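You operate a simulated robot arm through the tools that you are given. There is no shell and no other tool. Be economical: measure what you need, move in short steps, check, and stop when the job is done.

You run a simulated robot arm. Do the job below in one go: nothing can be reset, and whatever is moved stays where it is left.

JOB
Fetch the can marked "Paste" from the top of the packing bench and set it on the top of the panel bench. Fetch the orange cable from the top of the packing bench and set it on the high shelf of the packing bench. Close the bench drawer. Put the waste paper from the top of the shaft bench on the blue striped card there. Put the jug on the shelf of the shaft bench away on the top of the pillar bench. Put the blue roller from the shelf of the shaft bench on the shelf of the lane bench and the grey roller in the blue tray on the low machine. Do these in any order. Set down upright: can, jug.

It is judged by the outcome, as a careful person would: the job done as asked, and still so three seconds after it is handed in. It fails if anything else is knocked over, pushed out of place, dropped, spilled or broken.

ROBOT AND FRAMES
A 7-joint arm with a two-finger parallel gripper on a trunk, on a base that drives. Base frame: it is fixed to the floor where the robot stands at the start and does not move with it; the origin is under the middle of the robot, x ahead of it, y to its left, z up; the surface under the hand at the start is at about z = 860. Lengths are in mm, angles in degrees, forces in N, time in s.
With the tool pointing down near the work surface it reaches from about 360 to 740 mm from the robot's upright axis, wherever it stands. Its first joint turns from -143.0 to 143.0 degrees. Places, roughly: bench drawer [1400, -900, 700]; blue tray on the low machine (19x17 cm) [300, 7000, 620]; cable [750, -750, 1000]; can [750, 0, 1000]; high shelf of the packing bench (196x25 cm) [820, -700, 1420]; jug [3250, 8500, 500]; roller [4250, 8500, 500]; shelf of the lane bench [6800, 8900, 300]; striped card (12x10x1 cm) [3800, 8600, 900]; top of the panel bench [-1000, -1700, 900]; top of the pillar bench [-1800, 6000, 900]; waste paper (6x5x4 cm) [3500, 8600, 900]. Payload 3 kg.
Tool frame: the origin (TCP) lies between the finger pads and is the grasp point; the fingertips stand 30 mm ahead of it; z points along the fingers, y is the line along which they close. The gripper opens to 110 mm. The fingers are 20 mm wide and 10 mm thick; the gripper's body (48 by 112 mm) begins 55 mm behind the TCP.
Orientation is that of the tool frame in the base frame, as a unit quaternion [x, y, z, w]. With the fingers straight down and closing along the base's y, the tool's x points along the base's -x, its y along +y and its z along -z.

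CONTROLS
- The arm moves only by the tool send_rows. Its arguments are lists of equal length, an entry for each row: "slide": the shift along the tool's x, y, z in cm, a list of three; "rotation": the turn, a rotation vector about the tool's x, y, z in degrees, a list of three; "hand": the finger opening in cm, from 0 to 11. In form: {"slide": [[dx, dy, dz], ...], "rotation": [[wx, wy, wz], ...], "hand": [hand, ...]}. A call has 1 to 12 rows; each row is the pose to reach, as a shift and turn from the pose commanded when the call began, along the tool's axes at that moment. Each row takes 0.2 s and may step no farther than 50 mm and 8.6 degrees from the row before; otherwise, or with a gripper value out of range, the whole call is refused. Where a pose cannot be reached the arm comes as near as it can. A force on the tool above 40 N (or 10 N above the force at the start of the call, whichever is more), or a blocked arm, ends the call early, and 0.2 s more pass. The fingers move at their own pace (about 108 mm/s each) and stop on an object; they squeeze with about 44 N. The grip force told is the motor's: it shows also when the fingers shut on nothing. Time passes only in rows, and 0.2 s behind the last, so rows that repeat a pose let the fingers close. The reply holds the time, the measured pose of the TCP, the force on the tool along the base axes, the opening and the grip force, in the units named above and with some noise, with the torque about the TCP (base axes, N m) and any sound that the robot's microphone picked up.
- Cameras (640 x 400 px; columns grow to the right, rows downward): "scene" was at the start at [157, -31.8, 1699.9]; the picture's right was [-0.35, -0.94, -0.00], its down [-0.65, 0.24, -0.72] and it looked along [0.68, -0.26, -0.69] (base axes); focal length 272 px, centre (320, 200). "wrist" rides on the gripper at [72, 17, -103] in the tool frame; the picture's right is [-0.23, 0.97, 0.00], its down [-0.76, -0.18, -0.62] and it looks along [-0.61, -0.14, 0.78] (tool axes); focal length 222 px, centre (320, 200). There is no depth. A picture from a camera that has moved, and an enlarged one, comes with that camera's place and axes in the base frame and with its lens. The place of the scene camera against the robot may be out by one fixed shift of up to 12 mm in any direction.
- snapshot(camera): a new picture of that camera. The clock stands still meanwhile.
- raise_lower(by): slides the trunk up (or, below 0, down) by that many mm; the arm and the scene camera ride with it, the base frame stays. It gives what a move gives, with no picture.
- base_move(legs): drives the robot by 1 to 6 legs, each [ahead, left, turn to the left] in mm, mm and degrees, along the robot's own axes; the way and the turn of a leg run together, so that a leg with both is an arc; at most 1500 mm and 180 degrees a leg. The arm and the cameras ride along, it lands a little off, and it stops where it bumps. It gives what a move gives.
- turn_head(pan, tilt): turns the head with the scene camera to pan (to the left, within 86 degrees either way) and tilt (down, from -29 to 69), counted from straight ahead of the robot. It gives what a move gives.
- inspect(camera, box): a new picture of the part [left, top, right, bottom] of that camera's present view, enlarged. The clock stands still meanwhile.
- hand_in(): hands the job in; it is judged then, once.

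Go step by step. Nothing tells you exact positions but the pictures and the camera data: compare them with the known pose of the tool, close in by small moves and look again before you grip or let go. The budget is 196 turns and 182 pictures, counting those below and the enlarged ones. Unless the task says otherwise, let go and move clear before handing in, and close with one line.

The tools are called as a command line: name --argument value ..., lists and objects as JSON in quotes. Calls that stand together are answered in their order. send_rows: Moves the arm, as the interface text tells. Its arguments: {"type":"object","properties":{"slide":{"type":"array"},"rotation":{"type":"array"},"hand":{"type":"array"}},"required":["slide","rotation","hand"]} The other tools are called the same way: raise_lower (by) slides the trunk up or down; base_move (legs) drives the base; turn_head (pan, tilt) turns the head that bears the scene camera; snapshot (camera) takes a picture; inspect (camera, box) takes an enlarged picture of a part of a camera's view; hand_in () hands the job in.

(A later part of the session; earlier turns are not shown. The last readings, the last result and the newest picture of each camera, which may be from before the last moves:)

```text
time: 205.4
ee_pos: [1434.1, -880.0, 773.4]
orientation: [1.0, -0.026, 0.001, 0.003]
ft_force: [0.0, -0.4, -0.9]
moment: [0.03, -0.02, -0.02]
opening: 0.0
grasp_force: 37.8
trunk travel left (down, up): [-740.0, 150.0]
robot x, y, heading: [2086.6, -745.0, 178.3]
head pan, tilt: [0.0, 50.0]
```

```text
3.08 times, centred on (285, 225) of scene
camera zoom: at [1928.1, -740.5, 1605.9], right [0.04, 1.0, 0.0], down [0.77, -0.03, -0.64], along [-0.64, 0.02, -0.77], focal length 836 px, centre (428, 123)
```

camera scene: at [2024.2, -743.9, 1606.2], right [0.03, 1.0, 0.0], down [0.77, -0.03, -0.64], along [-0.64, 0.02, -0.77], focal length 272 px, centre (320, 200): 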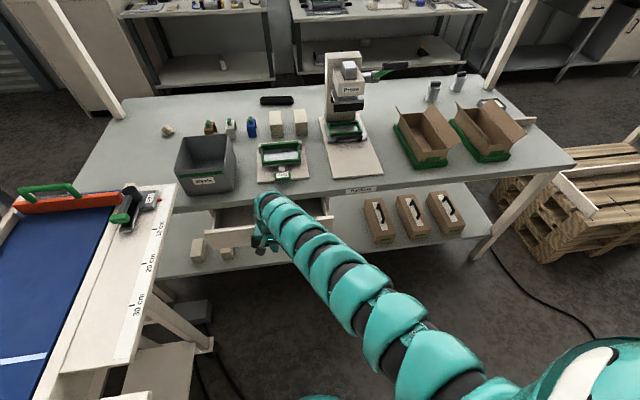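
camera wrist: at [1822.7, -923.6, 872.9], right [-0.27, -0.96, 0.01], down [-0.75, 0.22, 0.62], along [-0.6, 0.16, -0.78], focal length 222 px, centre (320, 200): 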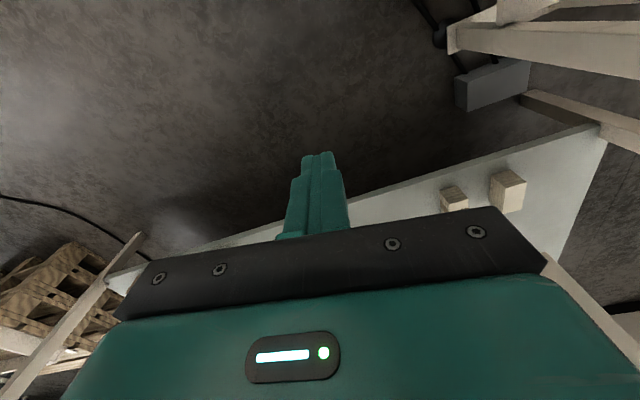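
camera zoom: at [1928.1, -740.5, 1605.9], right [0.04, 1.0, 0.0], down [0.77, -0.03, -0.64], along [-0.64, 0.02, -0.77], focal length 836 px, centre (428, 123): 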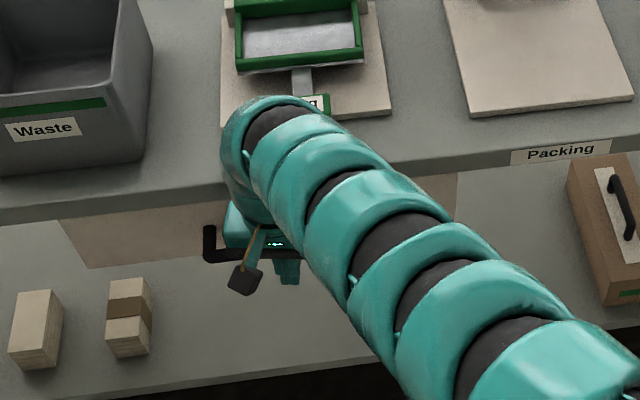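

base_move --legs '[[12, 0, 0]]'

snapshot --camera "wrist"

```text
time: 206.2
ee_pos: [1423.1, -880.5, 774.1]
orientation: [1.0, -0.026, 0.0, 0.003]
ft_force: [0.7, -0.6, -0.1]
moment: [-0.01, -0.02, 0.01]
opening: 0.2
grasp_force: 37.7
trunk travel left (down, up): [-740.0, 150.0]
robot x, y, heading: [2073.7, -740.6, 178.0]
head pan, tilt: [0.0, 50.0]
```

```text
119 pictures are left
camera wrist: at [1495.2, -899.7, 878.0], right [-0.28, -0.96, 0.01], down [-0.75, 0.22, 0.62], along [-0.6, 0.17, -0.78], focal length 222 px, centre (320, 200)
```

wrist: 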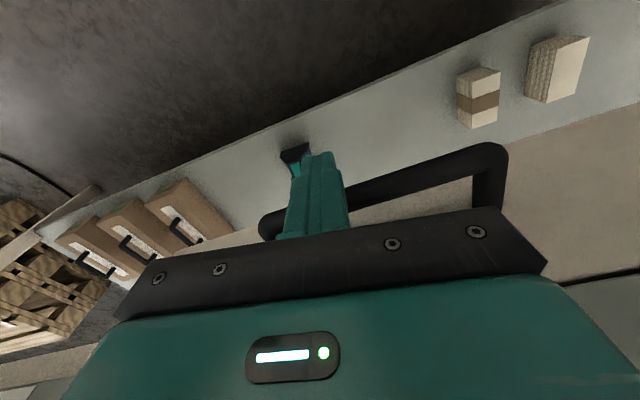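

base_move --legs '[[8, 0, 0]]'

inspect --camera "wrist" --box '[400, 120, 640, 300]'

```text
time: 206.9
ee_pos: [1421.3, -879.9, 774.8]
orientation: [1.0, -0.024, 0.0, 0.004]
ft_force: [34.7, 4.7, 7.3]
moment: [0.04, -0.15, 0.11]
opening: 0.2
grasp_force: 37.6
trunk travel left (down, up): [-740.0, 150.0]
robot x, y, heading: [2064.7, -745.7, 178.3]
head pan, tilt: [0.0, 50.0]
```

```text
2.22 times, centred on (520, 210) of wrist
camera zoom: at [1493.3, -899.5, 879.5], right [-0.27, -0.96, 0.01], down [-0.75, 0.22, 0.62], along [-0.6, 0.17, -0.78], focal length 494 px, centre (-124, 178)
```

zoom: 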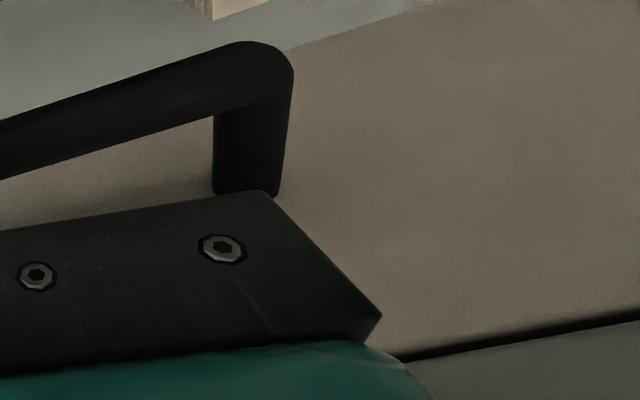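

A firm stop at the handle height and the face is flush: the drawer is closed. Back off, raise, and head north toward the shaft bench.

base_move --legs '[[-250, 0, 0]]'

send_rows --slide '[[1, 0, -4], [2, 0, -8], [3, 0, -12], [4, 0, -16], [5, 0, -20]]' --rotation '[[0, 0, 0], [0, 0, 0], [0, 0, 0], [0, 0, 0], [0, 0, 0]]' --hand '[0, 3, 6, 9, 9]'

snapshot --camera "scene"

base_move --legs '[[0, 0, -88], [700, 600, 0]]'

turn_head --pan 0 --tilt 20

snapshot --camera "scene"

```text
time: 208.7
ee_pos: [1667.2, -888.4, 773.4]
orientation: [1.0, -0.026, 0.002, 0.004]
ft_force: [-0.4, -1.4, 0.3]
moment: [0.03, 0.01, 0.0]
opening: 0.2
grasp_force: 38.0
trunk travel left (down, up): [-740.0, 150.0]
robot x, y, heading: [2316.7, -750.0, 178.2]
head pan, tilt: [0.0, 50.0]
```

```text
time: 209.9
ee_pos: [1716.3, -889.7, 974.0]
orientation: [1.0, -0.024, 0.003, 0.004]
ft_force: [0.2, 0.0, 0.4]
moment: [0.04, 0.03, -0.03]
opening: 89.8
grasp_force: 0.0
trunk travel left (down, up): [-740.0, 150.0]
robot x, y, heading: [2313.9, -748.1, 178.1]
head pan, tilt: [0.0, 50.0]
```

```text
117 pictures are left
camera scene: at [2159.7, -748.4, 1606.2], right [0.04, 1.0, 0.0], down [0.77, -0.03, -0.64], along [-0.64, 0.02, -0.77], focal length 272 px, centre (320, 200)
```

scene: 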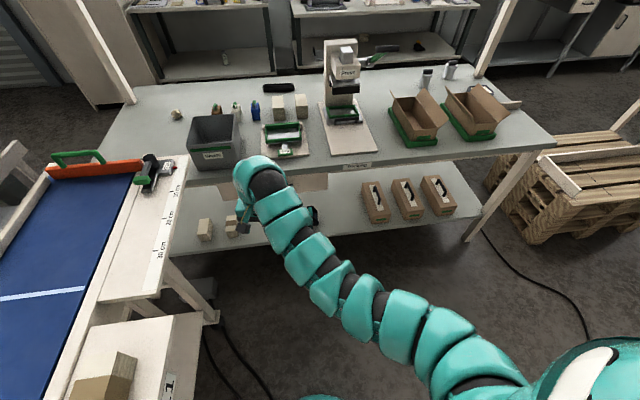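

```text
time: 218.5
ee_pos: [1558.7, 554.2, 972.5]
orientation: [-0.704, 0.711, 0.0, -0.004]
ft_force: [-0.5, 0.5, 0.1]
moment: [-0.01, 0.02, 0.03]
opening: 89.9
grasp_force: 0.1
trunk travel left (down, up): [-740.0, 150.0]
robot x, y, heading: [1722.0, -45.5, 89.9]
head pan, tilt: [0.0, 50.0]
```

```text
time: 219.4
ee_pos: [1559.1, 552.3, 972.6]
orientation: [-0.703, 0.711, 0.001, -0.004]
ft_force: [0.3, 0.3, 0.1]
moment: [0.01, -0.03, 0.0]
opening: 90.0
grasp_force: 0.1
trunk travel left (down, up): [-740.0, 150.0]
robot x, y, heading: [1719.2, -41.9, 90.2]
head pan, tilt: [0.0, 20.0]
```

```text
116 pictures are left
camera scene: at [1718.5, 127.7, 1651.7], right [1.0, 0.0, 0.0], down [0.0, -0.34, -0.94], along [0.0, 0.94, -0.34], focal length 272 px, centre (320, 200)
```

scene: 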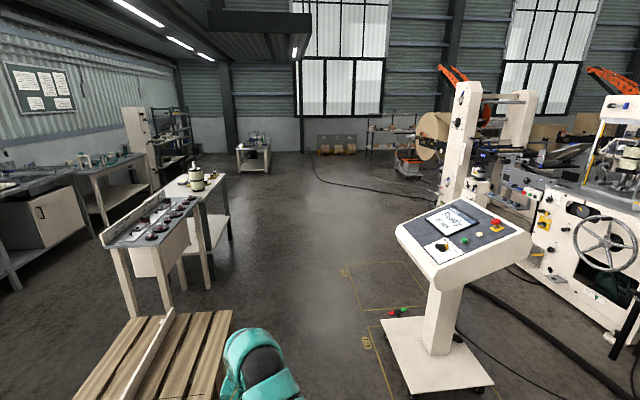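

Drawer is closed. The shaft bench is at the far wall (px ~385,130). Continue north.

base_move --legs '[[1500, 0, 0], [1500, 0, 0], [1400, 0, 0], [1200, 0, 0]]'

turn_head --pan -30 --tilt 20

snapshot --camera "scene"

```text
time: 246.1
ee_pos: [1525.6, 6135.7, 972.9]
orientation: [-0.707, 0.707, 0.001, -0.005]
ft_force: [-0.2, -0.4, -0.2]
moment: [-0.02, -0.03, -0.03]
opening: 90.0
grasp_force: 0.0
trunk travel left (down, up): [-740.0, 150.0]
robot x, y, heading: [1696.1, 5537.9, 90.8]
head pan, tilt: [0.0, 20.0]
```

```text
time: 247.1
ee_pos: [1525.4, 6135.4, 972.5]
orientation: [0.707, -0.707, 0.0, 0.005]
ft_force: [0.0, 0.5, 0.1]
moment: [0.02, 0.01, 0.0]
opening: 89.9
grasp_force: 0.1
trunk travel left (down, up): [-740.0, 150.0]
robot x, y, heading: [1689.2, 5539.8, 90.8]
head pan, tilt: [-30.0, 20.0]
```

```text
115 pictures are left
camera scene: at [1737.9, 5701.1, 1651.8], right [0.87, -0.49, 0.0], down [-0.17, -0.3, -0.94], along [0.46, 0.82, -0.34], focal length 272 px, centre (320, 200)
```

scene: 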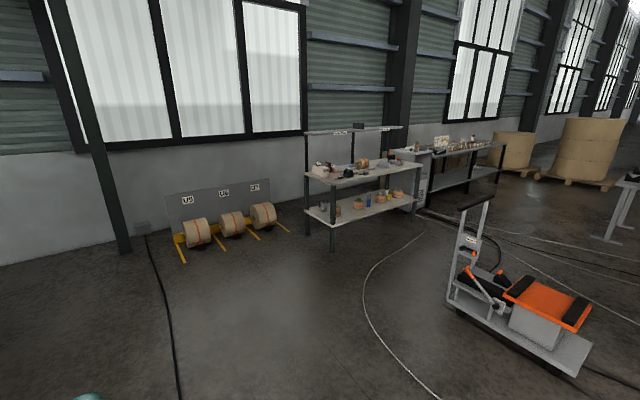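

base_move --legs '[[960, -670, 0], [960, -690, -0.8]]'

turn_head --pan -25 --tilt 35

snapshot --camera "scene"

```text
time: 258.7
ee_pos: [2888.4, 8099.4, 972.1]
orientation: [-0.698, 0.716, 0.0, -0.005]
ft_force: [-0.4, -0.5, -0.1]
moment: [0.05, -0.01, 0.01]
opening: 89.9
grasp_force: 0.1
trunk travel left (down, up): [-740.0, 150.0]
robot x, y, heading: [3039.0, 7501.1, 89.0]
head pan, tilt: [-30.0, 20.0]
```

```text
time: 259.5
ee_pos: [2888.3, 8100.4, 971.7]
orientation: [-0.698, 0.716, 0.001, -0.004]
ft_force: [0.5, 0.5, -0.1]
moment: [0.02, 0.01, -0.02]
opening: 89.9
grasp_force: 0.2
trunk travel left (down, up): [-740.0, 150.0]
robot x, y, heading: [3043.1, 7504.0, 89.3]
head pan, tilt: [-25.0, 35.0]
```

```text
114 pictures are left
camera scene: at [3080.3, 7659.7, 1628.0], right [0.9, -0.43, 0.0], down [-0.25, -0.52, -0.82], along [0.36, 0.74, -0.57], focal length 272 px, centre (320, 200)
```

scene: 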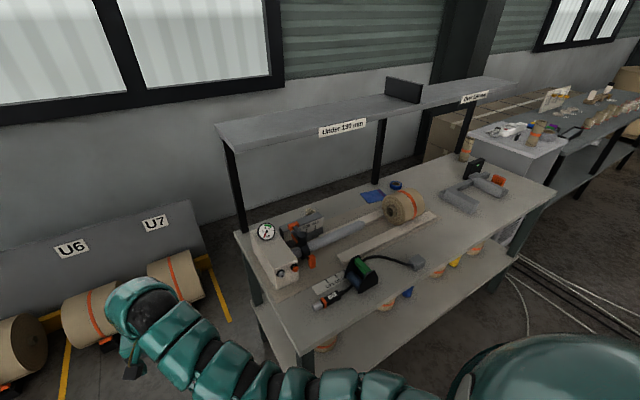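

inspect --camera "scene" --box '[240, 150, 440, 300]'

inspect --camera "scene" --box '[300, 230, 520, 370]'

```text
2.67 times, centred on (340, 225) of scene
camera zoom: at [3080.3, 7659.7, 1628.0], right [0.9, -0.43, 0.0], down [-0.25, -0.52, -0.82], along [0.36, 0.74, -0.57], focal length 724 px, centre (267, 133)
```

zoom: 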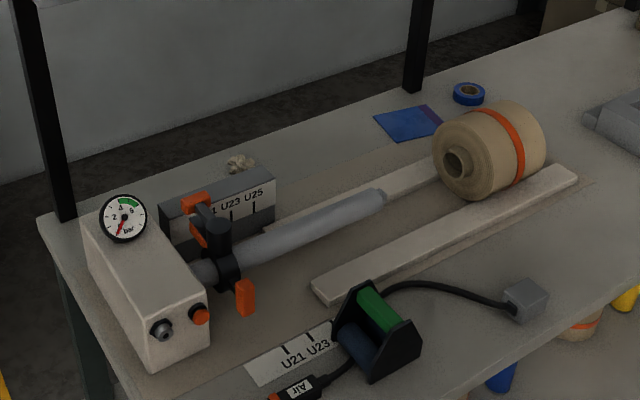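

```text
2.86 times, centred on (410, 300) of scene
camera zoom: at [3080.3, 7659.7, 1628.0], right [0.9, -0.43, 0.0], down [-0.25, -0.52, -0.82], along [0.36, 0.74, -0.57], focal length 776 px, centre (63, -86)
```

zoom: 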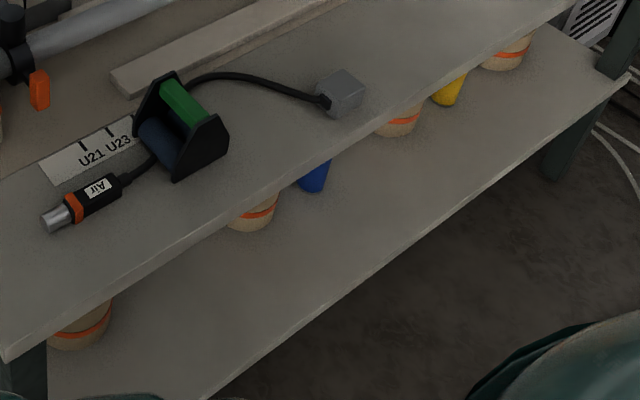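

Waste paper sits near (3450, 8520) behind a block; the card is near (3777, 8517); the bench seems turned ~7°. I'll move in front for a straighter look.

base_move --legs '[[0, -450, 0]]'

turn_head --pan 0 --tilt 30

snapshot --camera "scene"

inspect --camera "scene" --box '[200, 120, 440, 280]'

```text
time: 262.2
ee_pos: [3340.2, 8094.3, 972.1]
orientation: [-0.698, 0.716, 0.001, -0.005]
ft_force: [1.0, -0.2, -0.1]
moment: [0.0, 0.02, 0.01]
opening: 90.0
grasp_force: 0.1
trunk travel left (down, up): [-740.0, 150.0]
robot x, y, heading: [3488.5, 7497.7, 89.3]
head pan, tilt: [-25.0, 35.0]
```

```text
time: 263.1
ee_pos: [3340.4, 8094.4, 972.3]
orientation: [-0.698, 0.716, 0.0, -0.004]
ft_force: [0.0, -0.3, -0.7]
moment: [-0.02, -0.02, 0.0]
opening: 89.9
grasp_force: 0.0
trunk travel left (down, up): [-740.0, 150.0]
robot x, y, heading: [3491.4, 7496.1, 89.3]
head pan, tilt: [0.0, 30.0]
```

```text
111 pictures are left
camera scene: at [3494.8, 7665.1, 1635.7], right [1.0, -0.01, 0.0], down [-0.01, -0.5, -0.87], along [0.01, 0.87, -0.5], focal length 272 px, centre (320, 200)
```

scene: 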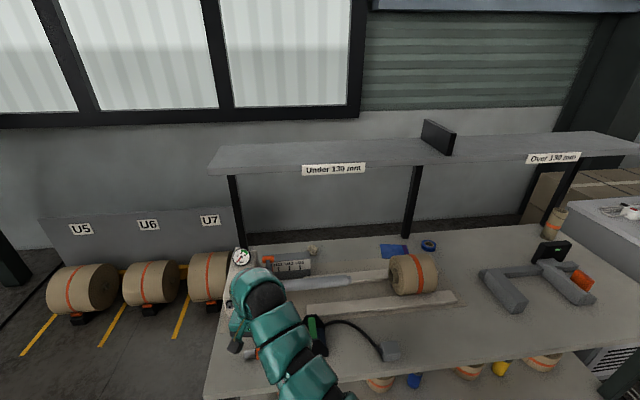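

```text
2.50 times, centred on (320, 200) of scene
camera zoom: at [3494.8, 7665.1, 1635.7], right [1.0, -0.01, 0.0], down [-0.01, -0.5, -0.87], along [0.01, 0.87, -0.5], focal length 679 px, centre (320, 200)
```

zoom: 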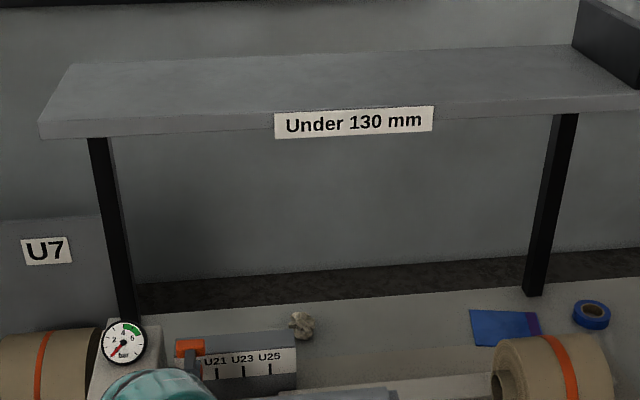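

The paper is at about (3473, 8508) and the card at (3801, 8518), both just in front of the upper shelf's front edge. I need to know how far the pitched arm reaches, so I test it at a safe height.

send_rows --slide '[[0, -3, -3.5], [0, -6, -7], [0, -9, -10.5], [-1, -12, -13], [-3, -14, -14], [-6, -14, -14], [-10, -14, -14], [-14, -14, -14], [-18, -14, -14], [-22, -14, -14], [-26, -14, -14], [-30, -14, -14]]' --rotation '[[0, -7.5, 0], [0, -15, 0], [0, -22.5, 0], [0, -30, 0], [0, -37.5, 0], [0, -45, 0], [0, -45, 0], [0, -45, 0], [0, -45, 0], [0, -45, 0], [0, -45, 0], [0, -45, 0]]' --hand '[9, 9, 9, 9, 9, 9, 9, 9, 9, 9, 9, 9]'

snapshot --camera "wrist"

```text
time: 265.7
ee_pos: [3489.8, 8390.8, 1107.9]
orientation: [-0.644, 0.664, 0.268, 0.269]
ft_force: [-0.4, 0.3, -0.7]
moment: [0.01, 0.0, 0.03]
opening: 90.2
grasp_force: 0.1
out of reach, approached as far as the arm can: row 1
trunk travel left (down, up): [-740.0, 150.0]
robot x, y, heading: [3492.1, 7498.0, 89.3]
head pan, tilt: [0.0, 30.0]
```

```text
109 pictures are left
camera wrist: at [3470.1, 8267.5, 1130.9], right [-0.97, 0.19, 0.17], down [0.19, 0.1, 0.98], along [0.17, 0.98, -0.13], focal length 222 px, centre (320, 200)
```

wrist: 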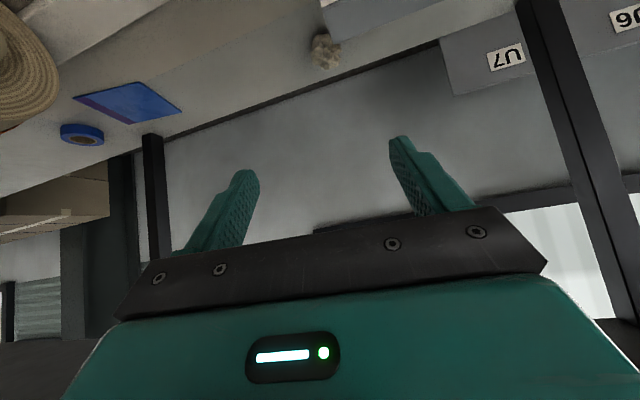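

Reach is ~890 mm with 45° pitch. I'll retract a little, then place the base further right and closer so the hand comes at the paper beside the block.

send_rows --slide '[[3.2, 0, -3.1], [6.4, 0, -6.3], [9.6, 0, -9.4], [12, 0, -12], [12, 0, -12]]' --rotation '[[0, 0, 0], [0, 0, 0], [0, 0, 0], [0, 0, 0], [0, 0, 0]]' --hand '[9, 9, 9, 9, 9]'

base_move --legs '[[180, -240, 0]]'

snapshot --camera "wrist"

snapshot --camera "scene"

```text
time: 266.9
ee_pos: [3484.7, 8221.3, 1109.3]
orientation: [-0.645, 0.663, 0.267, 0.27]
ft_force: [-0.7, 0.1, -0.1]
moment: [-0.03, 0.01, 0.01]
opening: 90.1
grasp_force: 0.1
trunk travel left (down, up): [-740.0, 150.0]
robot x, y, heading: [3490.9, 7496.5, 89.2]
head pan, tilt: [0.0, 30.0]
```

```text
time: 268.9
ee_pos: [3725.3, 8402.1, 1109.0]
orientation: [-0.645, 0.663, 0.268, 0.269]
ft_force: [0.8, -1.0, -0.8]
moment: [0.02, 0.03, 0.0]
opening: 90.0
grasp_force: 0.1
trunk travel left (down, up): [-740.0, 150.0]
robot x, y, heading: [3731.9, 7677.3, 89.5]
head pan, tilt: [0.0, 30.0]
```

```text
108 pictures are left
camera wrist: at [3705.5, 8278.1, 1132.7], right [-0.97, 0.18, 0.17], down [0.19, 0.1, 0.98], along [0.16, 0.98, -0.13], focal length 222 px, centre (320, 200)
```

wrist: 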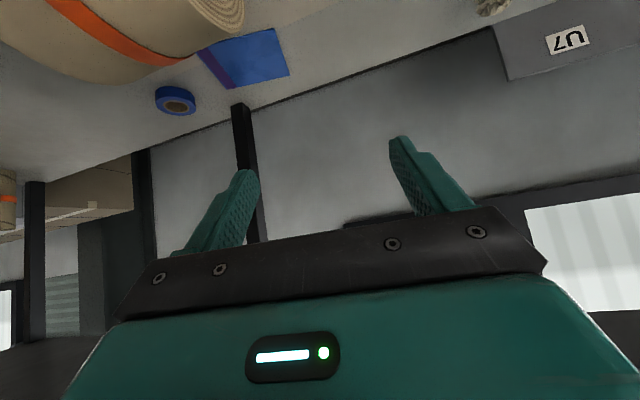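

```text
107 pictures are left
camera scene: at [3737.5, 7845.7, 1635.6], right [1.0, -0.01, 0.0], down [0.0, -0.5, -0.87], along [0.01, 0.87, -0.5], focal length 272 px, centre (320, 200)
```

scene: 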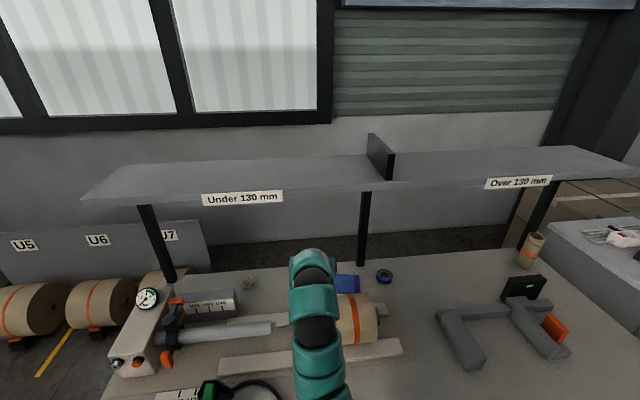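

Card is near (3800, 8520), paper near (3490, 8513). Bring the hand above the paper with less pitch and a matching yaw.

send_rows --slide '[[-0.1, 4, 2.1], [-0.2, 8, 4.2], [-0.3, 12.1, 6.4], [-0.3, 16.1, 8.5], [-0.4, 20.2, 10.6], [-0.5, 24.2, 12.8], [-0.5, 24.2, 12.8]]' --rotation '[[-1.8, 2.9, -2.45], [-3.6, 5.7, -4.9], [-5.35, 8.6, -7.35], [-7.1, 11.5, -9.8], [-8.9, 14.3, -12.25], [-10.7, 17.2, -14.7], [-10.7, 17.2, -14.7]]' --hand '[9, 9, 9, 9, 9, 9, 9]'

snapshot --camera "wrist"

```text
time: 270.6
ee_pos: [3492.8, 8467.6, 1031.8]
orientation: [0.78, -0.579, -0.193, -0.136]
ft_force: [-0.1, 0.8, -0.5]
moment: [0.03, -0.01, -0.05]
opening: 90.1
grasp_force: 0.0
out of reach, approached as far as the arm can: row 6, 7
trunk travel left (down, up): [-740.0, 150.0]
robot x, y, heading: [3732.7, 7675.2, 89.8]
head pan, tilt: [0.0, 30.0]
```

```text
106 pictures are left
camera wrist: at [3510.4, 8356.1, 1090.9], right [-0.99, -0.09, 0.11], down [0.06, 0.43, 0.9], along [-0.13, 0.9, -0.42], focal length 222 px, centre (320, 200)
```

wrist: 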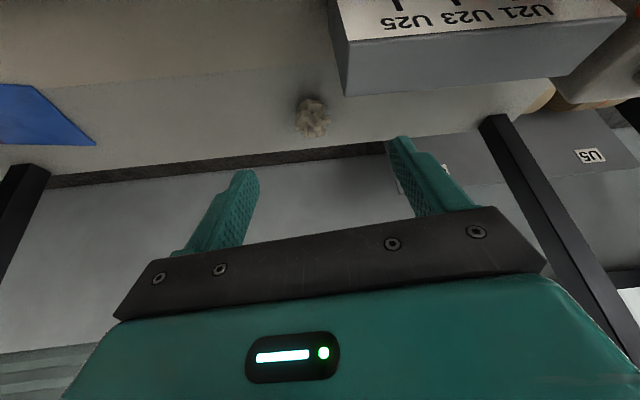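

Nearly at the reach limit. I'll bring the base 50 mm closer and lower the trunk 40, then check.

base_move --legs '[[50, 10, 0]]'

raise_lower --by -40

snapshot --camera "wrist"

snapshot --camera "scene"

```text
time: 271.5
ee_pos: [3482.6, 8518.6, 1031.6]
orientation: [0.779, -0.58, -0.192, -0.137]
ft_force: [-0.6, 1.0, -0.9]
moment: [0.03, -0.02, 0.02]
opening: 89.7
grasp_force: 0.1
trunk travel left (down, up): [-740.0, 150.0]
robot x, y, heading: [3727.1, 7728.6, 89.4]
head pan, tilt: [0.0, 30.0]
```

```text
time: 272.3
ee_pos: [3484.6, 8517.5, 992.3]
orientation: [0.78, -0.579, -0.192, -0.138]
ft_force: [-0.4, 0.5, -0.7]
moment: [0.0, 0.0, -0.01]
opening: 90.0
grasp_force: 0.1
trunk travel left (down, up): [-700.0, 190.0]
robot x, y, heading: [3726.0, 7729.9, 89.5]
head pan, tilt: [0.0, 30.0]
```

```text
105 pictures are left
camera wrist: at [3500.5, 8406.1, 1051.4], right [-0.99, -0.09, 0.11], down [0.06, 0.43, 0.9], along [-0.13, 0.9, -0.42], focal length 222 px, centre (320, 200)
```

wrist: 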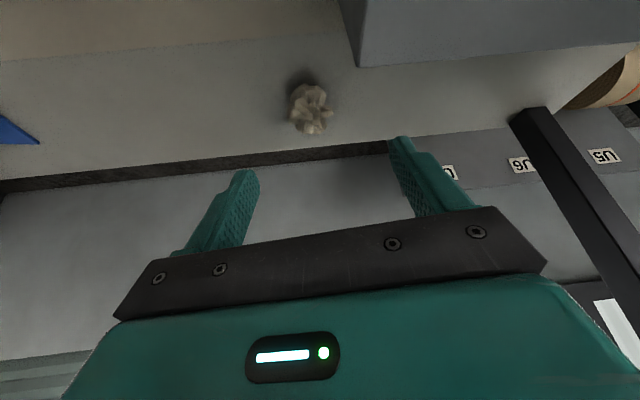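

```text
104 pictures are left
camera scene: at [3726.8, 7896.0, 1595.7], right [1.0, -0.01, 0.0], down [0.0, -0.5, -0.87], along [0.01, 0.87, -0.5], focal length 272 px, centre (320, 200)
```

scene: 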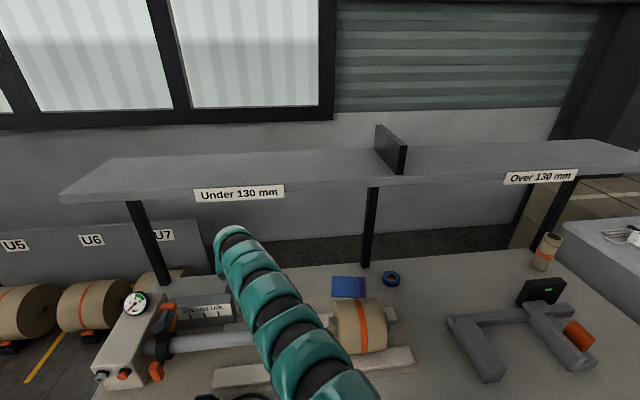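

Paper at (3482, 8525), block only ~40 mm high. Lower via the trunk, keeping the arm shape.

raise_lower --by -52

snapshot --camera "wrist"

```text
time: 273.2
ee_pos: [3483.0, 8517.3, 940.9]
orientation: [0.779, -0.58, -0.193, -0.139]
ft_force: [-0.6, 0.0, -0.9]
moment: [0.01, 0.04, -0.01]
opening: 90.2
grasp_force: 0.0
trunk travel left (down, up): [-648.0, 242.0]
robot x, y, heading: [3727.3, 7724.4, 89.5]
head pan, tilt: [0.0, 30.0]
```

```text
103 pictures are left
camera wrist: at [3500.5, 8405.9, 999.6], right [-0.99, -0.09, 0.11], down [0.06, 0.43, 0.9], along [-0.13, 0.9, -0.42], focal length 222 px, centre (320, 200)
```

wrist: 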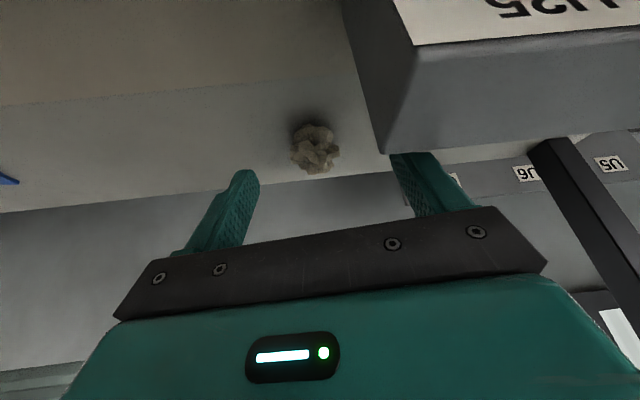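

Paper is between the fingers. Lower 5 mm and close.

raise_lower --by -5

send_rows --slide '[[0, 0, 0], [0, 0, 0], [0, 0, 0], [0, 0, 0]]' --rotation '[[0, 0, 0], [0, 0, 0], [0, 0, 0], [0, 0, 0]]' --hand '[6, 3, 2, 2]'

snapshot --camera "wrist"

```text
time: 273.8
ee_pos: [3484.0, 8517.6, 934.0]
orientation: [0.78, -0.58, -0.192, -0.138]
ft_force: [1.1, 0.4, 0.8]
moment: [0.01, -0.02, -0.02]
opening: 90.0
grasp_force: 0.0
trunk travel left (down, up): [-643.0, 247.0]
robot x, y, heading: [3726.4, 7729.8, 89.5]
head pan, tilt: [0.0, 30.0]
```

```text
time: 274.8
ee_pos: [3483.1, 8517.1, 935.7]
orientation: [0.779, -0.58, -0.192, -0.138]
ft_force: [0.2, -0.1, -0.4]
moment: [0.02, -0.02, 0.02]
opening: 19.8
grasp_force: 0.0
trunk travel left (down, up): [-643.0, 247.0]
robot x, y, heading: [3725.7, 7726.8, 89.6]
head pan, tilt: [0.0, 30.0]
```

```text
102 pictures are left
camera wrist: at [3500.5, 8406.0, 994.4], right [-0.99, -0.09, 0.11], down [0.06, 0.43, 0.9], along [-0.13, 0.9, -0.42], focal length 222 px, centre (320, 200)
```

wrist: 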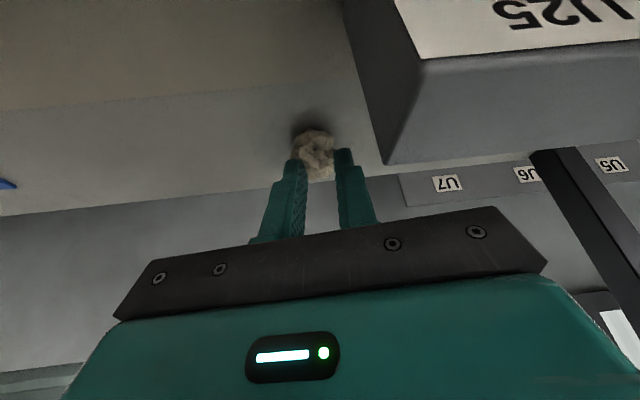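

The fingers closed above it: triangulation shows this bench top is lower (~848), paper at about (3473, 8575, 866). I'll rise, turn the tool to a steeper yaw/pitch, and approach again.

raise_lower --by 60

send_rows --slide '[[-0.9, -0.3, 1.4], [-1.9, -0.6, 2.9], [-2.8, -0.9, 4.3], [-2.8, -0.9, 4.3]]' --rotation '[[-3.1, -3.5, -5.2], [-6.1, -7, -10.3], [-9.2, -10.5, -15.5], [-9.2, -10.5, -15.5]]' --hand '[9, 9, 9, 9]'

snapshot --camera "wrist"

```text
time: 275.8
ee_pos: [3483.3, 8518.3, 995.3]
orientation: [0.78, -0.579, -0.193, -0.138]
ft_force: [-0.4, 0.5, -0.3]
moment: [0.03, 0.01, 0.01]
opening: 20.0
grasp_force: 0.0
trunk travel left (down, up): [-703.0, 187.0]
robot x, y, heading: [3726.1, 7728.5, 89.5]
head pan, tilt: [0.0, 30.0]
```

```text
time: 276.8
ee_pos: [3483.8, 8555.7, 971.2]
orientation: [0.839, -0.436, -0.288, -0.152]
ft_force: [0.6, -0.2, -0.4]
moment: [0.03, -0.04, 0.02]
opening: 89.8
grasp_force: 0.0
out of reach, approached as far as the arm can: row 2, 3, 4
trunk travel left (down, up): [-703.0, 187.0]
robot x, y, heading: [3726.0, 7730.1, 89.3]
head pan, tilt: [0.0, 30.0]
```

```text
101 pictures are left
camera wrist: at [3537.9, 8447.0, 1008.0], right [-0.9, -0.41, 0.14], down [0.02, 0.28, 0.96], along [-0.43, 0.87, -0.24], focal length 222 px, centre (320, 200)
```

wrist: 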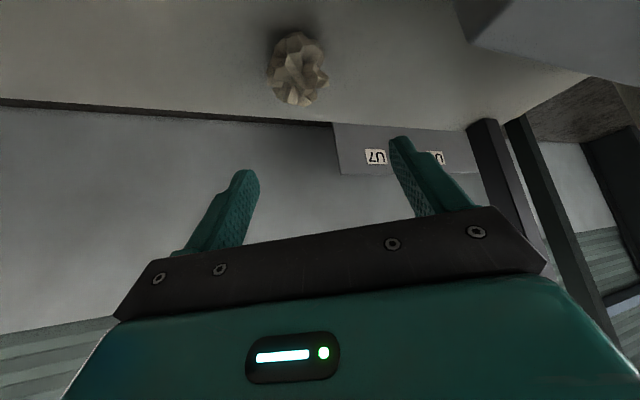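

base_move --legs '[[15, 6, 0]]'

raise_lower --by -65

snapshot --camera "wrist"

```text
time: 277.6
ee_pos: [3476.3, 8571.9, 969.0]
orientation: [0.838, -0.438, -0.287, -0.153]
ft_force: [-0.7, 0.0, -1.1]
moment: [-0.02, 0.01, 0.01]
opening: 89.9
grasp_force: 0.0
trunk travel left (down, up): [-703.0, 187.0]
robot x, y, heading: [3720.3, 7745.5, 89.5]
head pan, tilt: [0.0, 30.0]
```

```text
time: 278.6
ee_pos: [3476.5, 8569.8, 905.8]
orientation: [0.839, -0.437, -0.287, -0.153]
ft_force: [-1.3, -0.3, 0.1]
moment: [0.05, 0.0, -0.03]
opening: 89.9
grasp_force: 0.1
trunk travel left (down, up): [-638.0, 252.0]
robot x, y, heading: [3718.9, 7744.0, 89.8]
head pan, tilt: [0.0, 30.0]
```

```text
100 pictures are left
camera wrist: at [3532.0, 8461.8, 943.3], right [-0.9, -0.41, 0.14], down [0.02, 0.28, 0.96], along [-0.43, 0.87, -0.24], focal length 222 px, centre (320, 200)
```

wrist: 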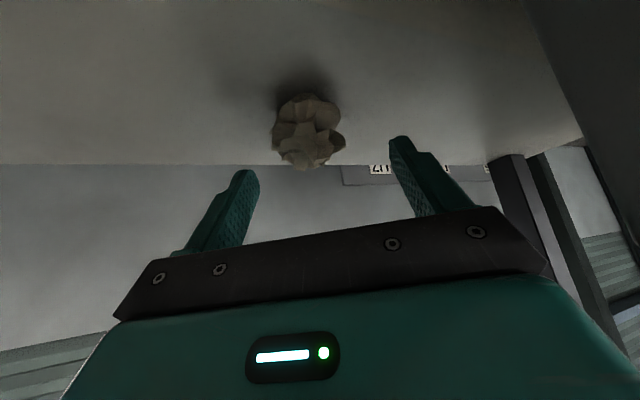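

Confirmed at (3477, 8575, 866). Lower 24 mm and close.

raise_lower --by -24

send_rows --slide '[[0, 0, 0], [0, 0, 0], [0, 0, 0], [0, 0, 0]]' --rotation '[[0, 0, 0], [0, 0, 0], [0, 0, 0], [0, 0, 0]]' --hand '[6, 3, 2, 2]'

snapshot --camera "wrist"

```text
time: 279.3
ee_pos: [3476.0, 8572.0, 880.9]
orientation: [0.838, -0.437, -0.288, -0.153]
ft_force: [-0.2, 1.0, -0.6]
moment: [-0.01, 0.03, -0.02]
opening: 90.0
grasp_force: 0.0
trunk travel left (down, up): [-614.0, 276.0]
robot x, y, heading: [3720.7, 7742.8, 89.1]
head pan, tilt: [0.0, 30.0]
```

```text
time: 280.3
ee_pos: [3475.2, 8570.6, 881.8]
orientation: [0.838, -0.437, -0.288, -0.153]
ft_force: [0.1, -0.3, -0.4]
moment: [-0.02, -0.01, 0.01]
opening: 43.8
grasp_force: 44.2
trunk travel left (down, up): [-614.0, 276.0]
robot x, y, heading: [3718.5, 7742.1, 89.4]
head pan, tilt: [0.0, 30.0]
```

```text
99 pictures are left
camera wrist: at [3532.0, 8462.0, 919.0], right [-0.9, -0.41, 0.14], down [0.02, 0.28, 0.96], along [-0.43, 0.87, -0.24], focal length 222 px, centre (320, 200)
```

wrist: 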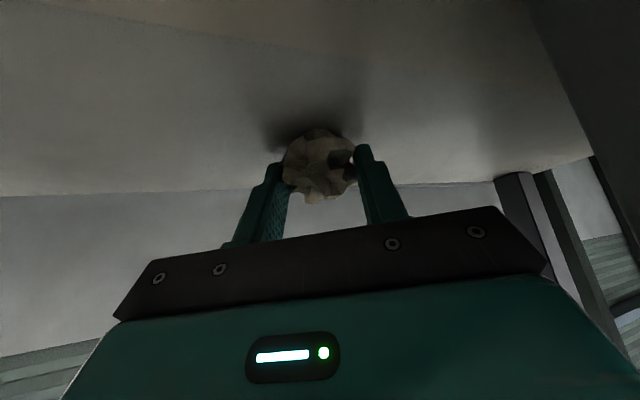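

Paper gripped at 44 mm. The big roll stands just in front of the card, so I'll lift high, and turn the tool to trail off to the left while moving over to the card.

raise_lower --by 160

send_rows --slide '[[2.06, -2.73, -1.61], [4.12, -5.46, -3.22], [6.18, -8.19, -4.83], [8.24, -10.9, -6.44], [10.3, -13.65, -8.05], [12.36, -16.4, -9.66], [14.4, -19.1, -11.3], [16.5, -21.8, -12.9], [18.5, -24.6, -14.5], [20.6, -27.3, -16.1], [20.6, -27.3, -16.1]]' --rotation '[[4.77, 0.26, 6.43], [9.54, 0.52, 12.86], [14.3, 0.78, 19.3], [19.1, 1.04, 25.7], [23.85, 1.3, 32.15], [28.6, 1.56, 38.6], [33.4, 1.8, 45], [38.2, 2.1, 51.4], [42.9, 2.3, 57.9], [47.7, 2.6, 64.3], [47.7, 2.6, 64.3]]' --hand '[2, 2, 2, 2, 2, 2, 2, 2, 2, 2, 2]'

snapshot --camera "wrist"

snapshot --camera "scene"

```text
time: 282.1
ee_pos: [3476.6, 8570.2, 1041.4]
orientation: [0.838, -0.437, -0.288, -0.152]
ft_force: [0.1, 0.5, 0.3]
moment: [0.01, -0.01, 0.0]
opening: 43.6
grasp_force: 44.3
trunk travel left (down, up): [-774.0, 116.0]
robot x, y, heading: [3720.1, 7740.6, 89.5]
head pan, tilt: [0.0, 30.0]
```

```text
time: 284.5
ee_pos: [3850.7, 8510.1, 1043.8]
orientation: [-0.363, 0.881, 0.114, 0.281]
ft_force: [0.6, -0.4, -0.4]
moment: [0.01, 0.0, 0.02]
opening: 42.2
grasp_force: 43.7
trunk travel left (down, up): [-774.0, 116.0]
robot x, y, heading: [3719.3, 7742.3, 89.7]
head pan, tilt: [0.0, 30.0]
```

```text
98 pictures are left
camera wrist: at [3754.9, 8438.7, 1087.0], right [-0.55, 0.82, 0.13], down [0.31, 0.06, 0.95], along [0.77, 0.57, -0.29], focal length 222 px, centre (320, 200)
```

wrist: 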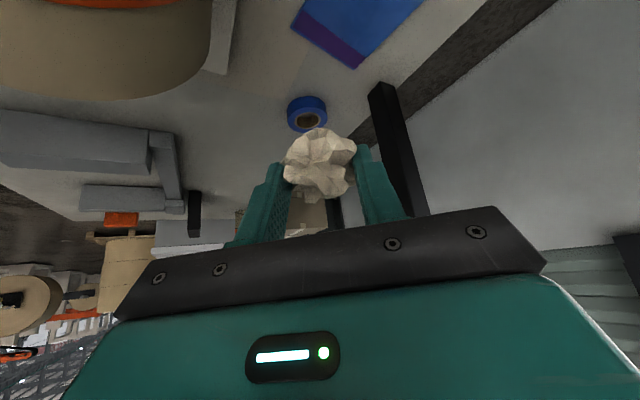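

```text
97 pictures are left
camera scene: at [3720.6, 7910.7, 1669.7], right [1.0, -0.01, 0.0], down [0.0, -0.5, -0.87], along [0.01, 0.87, -0.5], focal length 272 px, centre (320, 200)
```

scene: 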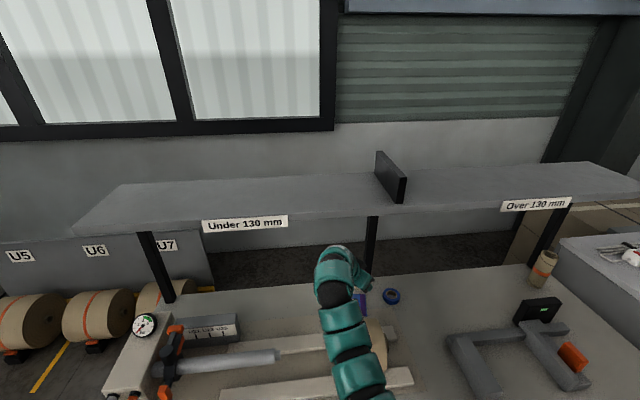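

Card's centre confirmed near (3830, 8577). Extend the hand to over it.

send_rows --slide '[[-0.7, 2, 0.5], [-1.3, 4, 0.9], [-2, 6.1, 1.4], [-2, 6.1, 1.4]]' --rotation '[[0, 0, 0], [0, 0, 0], [0, 0, 0], [0, 0, 0]]' --hand '[2, 2, 2, 2]'

raise_lower --by -110

snapshot --camera "wrist"

inspect --camera "scene" --box '[260, 200, 460, 330]'

```text
time: 285.5
ee_pos: [3824.0, 8572.7, 1044.9]
orientation: [-0.362, 0.881, 0.114, 0.281]
ft_force: [-1.4, -0.9, -0.6]
moment: [0.01, 0.02, 0.0]
opening: 42.1
grasp_force: 43.3
trunk travel left (down, up): [-774.0, 116.0]
robot x, y, heading: [3717.7, 7742.4, 89.4]
head pan, tilt: [0.0, 30.0]
```

```text
time: 286.9
ee_pos: [3824.4, 8572.3, 933.4]
orientation: [-0.363, 0.881, 0.114, 0.28]
ft_force: [0.1, 0.2, 0.9]
moment: [0.01, 0.01, -0.04]
opening: 42.0
grasp_force: 43.8
trunk travel left (down, up): [-664.0, 226.0]
robot x, y, heading: [3718.8, 7744.8, 89.6]
head pan, tilt: [0.0, 30.0]
```

```text
96 pictures are left
camera wrist: at [3728.9, 8501.2, 976.8], right [-0.55, 0.82, 0.13], down [0.31, 0.06, 0.95], along [0.77, 0.57, -0.29], focal length 222 px, centre (320, 200)
```

wrist: 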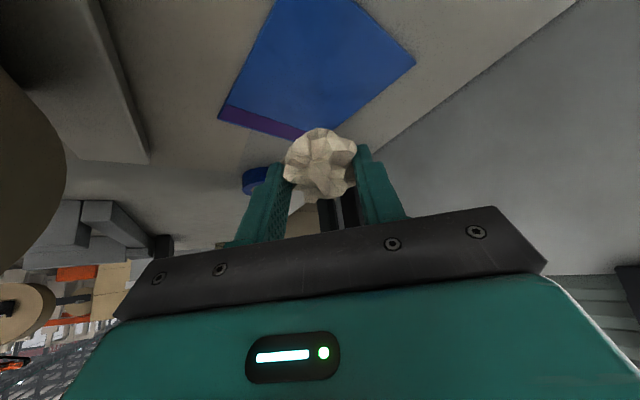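

```text
3.08 times, centred on (360, 265) of scene
camera zoom: at [3721.0, 7910.6, 1559.7], right [1.0, -0.01, 0.0], down [0.0, -0.5, -0.87], along [0.01, 0.87, -0.5], focal length 836 px, centre (197, 0)
```

zoom: 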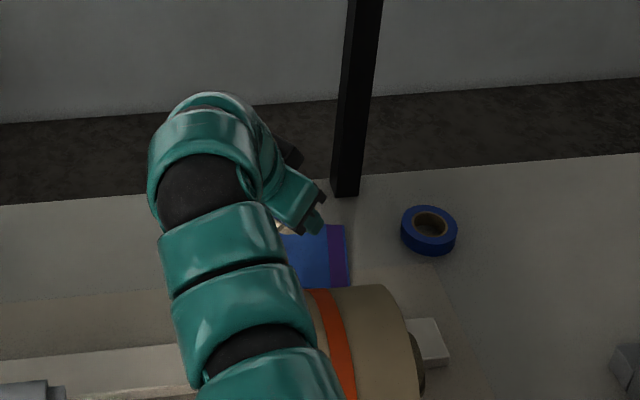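

Paper is over the card's centre. Lower close to it.

raise_lower --by -34

raise_lower --by -5

snapshot --camera "wrist"

```text
time: 287.7
ee_pos: [3825.3, 8572.7, 900.3]
orientation: [-0.364, 0.881, 0.114, 0.279]
ft_force: [-0.2, 0.2, -0.6]
moment: [0.01, -0.01, 0.01]
opening: 42.0
grasp_force: 44.1
trunk travel left (down, up): [-630.0, 260.0]
robot x, y, heading: [3720.8, 7740.7, 89.4]
head pan, tilt: [0.0, 30.0]
```

```text
time: 288.3
ee_pos: [3825.4, 8572.5, 894.3]
orientation: [-0.364, 0.881, 0.113, 0.28]
ft_force: [-0.4, 0.2, -0.7]
moment: [-0.02, -0.01, 0.01]
opening: 41.7
grasp_force: 44.1
trunk travel left (down, up): [-625.0, 265.0]
robot x, y, heading: [3720.7, 7741.3, 89.5]
head pan, tilt: [0.0, 30.0]
```

```text
94 pictures are left
camera wrist: at [3728.9, 8501.2, 937.7], right [-0.55, 0.82, 0.13], down [0.31, 0.06, 0.95], along [0.77, 0.57, -0.29], focal length 222 px, centre (320, 200)
```

wrist: 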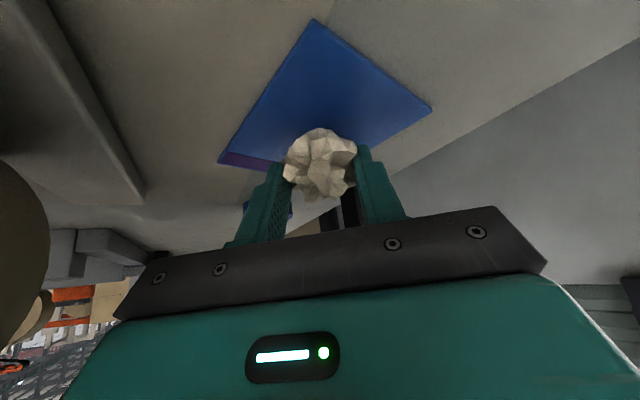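

raise_lower --by -4

raise_lower --by -3

snapshot --camera "wrist"

```text
time: 288.8
ee_pos: [3824.8, 8573.3, 890.9]
orientation: [-0.363, 0.881, 0.114, 0.281]
ft_force: [-0.2, -0.1, 0.3]
moment: [-0.02, 0.02, -0.02]
opening: 41.6
grasp_force: 43.9
trunk travel left (down, up): [-621.0, 269.0]
robot x, y, heading: [3715.9, 7740.6, 89.4]
head pan, tilt: [0.0, 30.0]
```

```text
time: 289.3
ee_pos: [3824.5, 8572.1, 887.6]
orientation: [-0.364, 0.881, 0.114, 0.28]
ft_force: [-0.3, -0.7, -0.2]
moment: [0.03, -0.01, 0.0]
opening: 41.8
grasp_force: 43.9
trunk travel left (down, up): [-618.0, 272.0]
robot x, y, heading: [3714.3, 7740.9, 89.3]
head pan, tilt: [0.0, 30.0]
```

```text
93 pictures are left
camera wrist: at [3728.9, 8501.2, 930.6], right [-0.55, 0.82, 0.13], down [0.31, 0.06, 0.95], along [0.77, 0.57, -0.29], focal length 222 px, centre (320, 200)
```

wrist: 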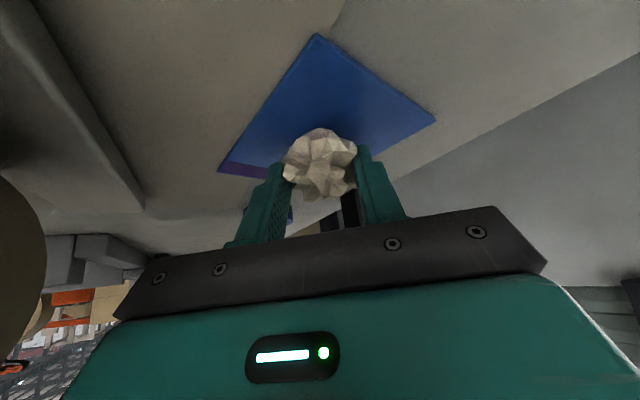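

raise_lower --by -4

raise_lower --by -4

inspect --camera "wrist" --box '[200, 20, 450, 230]'

```text
time: 289.8
ee_pos: [3824.8, 8572.4, 884.7]
orientation: [-0.363, 0.881, 0.116, 0.281]
ft_force: [0.2, 1.3, 13.6]
moment: [-0.01, -0.14, 0.01]
opening: 41.4
grasp_force: 43.9
trunk travel left (down, up): [-614.0, 276.0]
robot x, y, heading: [3716.8, 7743.2, 89.5]
head pan, tilt: [0.0, 30.0]
```

```text
time: 290.4
ee_pos: [3824.5, 8571.4, 886.1]
orientation: [-0.361, 0.88, 0.118, 0.283]
ft_force: [0.8, 5.4, 36.1]
moment: [-0.04, -0.34, 0.03]
opening: 41.6
grasp_force: 44.1
trunk travel left (down, up): [-610.0, 280.0]
robot x, y, heading: [3719.9, 7746.1, 89.5]
head pan, tilt: [0.0, 30.0]
```

```text
1.90 times, centred on (325, 125) of wrist
camera zoom: at [3728.9, 8500.0, 927.7], right [-0.55, 0.82, 0.14], down [0.31, 0.05, 0.95], along [0.77, 0.57, -0.28], focal length 423 px, centre (310, 343)
```

zoom: 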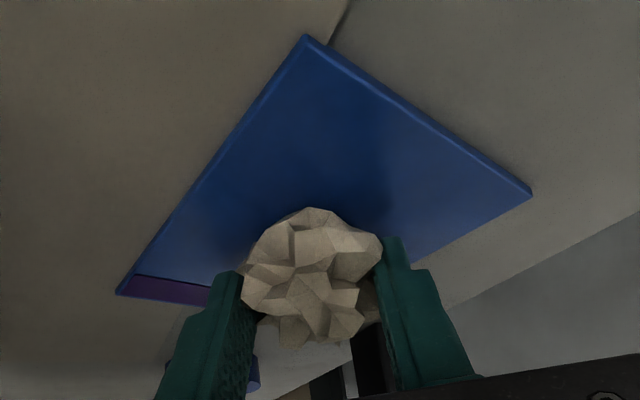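

Contact on the card, centred. Relieve, release, and rise.

raise_lower --by 7

send_rows --slide '[[0, 0, 0], [0, 0, 0], [0, 0, 0]]' --rotation '[[0, 0, 0], [0, 0, 0], [0, 0, 0]]' --hand '[5, 7, 8]'

raise_lower --by 150

snapshot --camera "wrist"

```text
time: 290.9
ee_pos: [3824.3, 8571.0, 885.0]
orientation: [-0.364, 0.881, 0.113, 0.28]
ft_force: [0.5, -0.1, 12.2]
moment: [-0.08, -0.14, 0.01]
opening: 41.8
grasp_force: 44.1
trunk travel left (down, up): [-617.0, 273.0]
robot x, y, heading: [3720.0, 7740.2, 89.6]
head pan, tilt: [0.0, 30.0]
```

```text
time: 291.7
ee_pos: [3824.6, 8572.6, 884.9]
orientation: [-0.364, 0.881, 0.115, 0.28]
ft_force: [-0.4, -0.3, 0.1]
moment: [0.01, -0.02, 0.0]
opening: 80.2
grasp_force: 0.1
trunk travel left (down, up): [-617.0, 273.0]
robot x, y, heading: [3719.8, 7745.3, 89.2]
head pan, tilt: [0.0, 30.0]
```

```text
time: 293.5
ee_pos: [3825.0, 8572.6, 1036.8]
orientation: [-0.364, 0.881, 0.114, 0.28]
ft_force: [0.5, 0.3, -0.2]
moment: [-0.01, -0.01, -0.03]
opening: 80.0
grasp_force: 0.0
trunk travel left (down, up): [-767.0, 123.0]
robot x, y, heading: [3723.1, 7740.6, 89.3]
head pan, tilt: [0.0, 30.0]
```

```text
91 pictures are left
camera wrist: at [3729.0, 8501.4, 1079.5], right [-0.55, 0.82, 0.13], down [0.31, 0.06, 0.95], along [0.77, 0.57, -0.29], focal length 222 px, centre (320, 200)
```

wrist: 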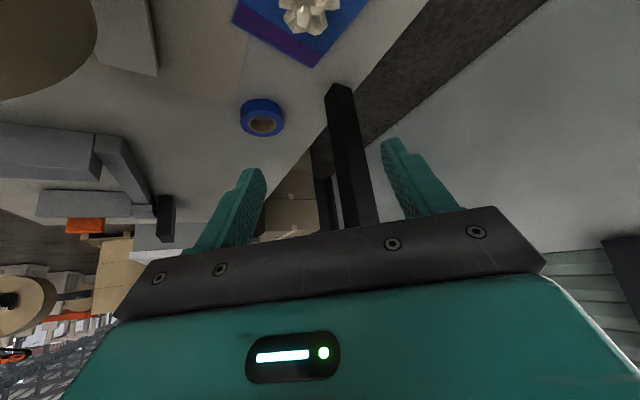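

The waste paper sits on the card. Rise more, back away, and look at the lower shelf.

raise_lower --by 100

base_move --legs '[[-550, 0, 0]]'

turn_head --pan 0 --tilt 35

raise_lower --by -600

snapshot --camera "scene"

```text
time: 294.8
ee_pos: [3831.6, 8551.8, 1071.0]
orientation: [-0.38, 0.88, 0.067, 0.277]
ft_force: [0.3, -0.3, 0.1]
moment: [-0.04, 0.0, -0.02]
opening: 80.0
grasp_force: 0.0
trunk travel left (down, up): [-867.0, 23.0]
robot x, y, heading: [3718.0, 7741.4, 89.6]
head pan, tilt: [0.0, 30.0]
```

```text
time: 298.0
ee_pos: [3821.6, 8024.0, 1137.7]
orientation: [-0.361, 0.882, 0.114, 0.28]
ft_force: [0.4, -0.4, 0.1]
moment: [0.02, 0.03, 0.01]
opening: 80.2
grasp_force: 0.1
trunk travel left (down, up): [-867.0, 23.0]
robot x, y, heading: [3708.8, 7194.1, 89.3]
head pan, tilt: [0.0, 30.0]
```

```text
time: 298.6
ee_pos: [3822.8, 8024.8, 1136.7]
orientation: [-0.361, 0.882, 0.114, 0.28]
ft_force: [-0.1, 0.4, 0.9]
moment: [0.0, 0.01, 0.0]
opening: 80.2
grasp_force: 0.0
trunk travel left (down, up): [-867.0, 23.0]
robot x, y, heading: [3715.4, 7195.1, 89.4]
head pan, tilt: [0.0, 35.0]
```

```text
refused: -600 is not a number from -400 to 400
```

```text
90 pictures are left
camera scene: at [3716.0, 7360.7, 1754.9], right [1.0, -0.01, 0.0], down [-0.01, -0.57, -0.82], along [0.01, 0.82, -0.57], focal length 272 px, centre (320, 200)
```

scene: 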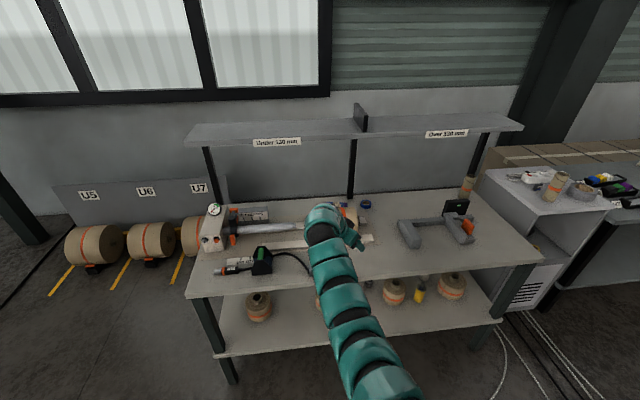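

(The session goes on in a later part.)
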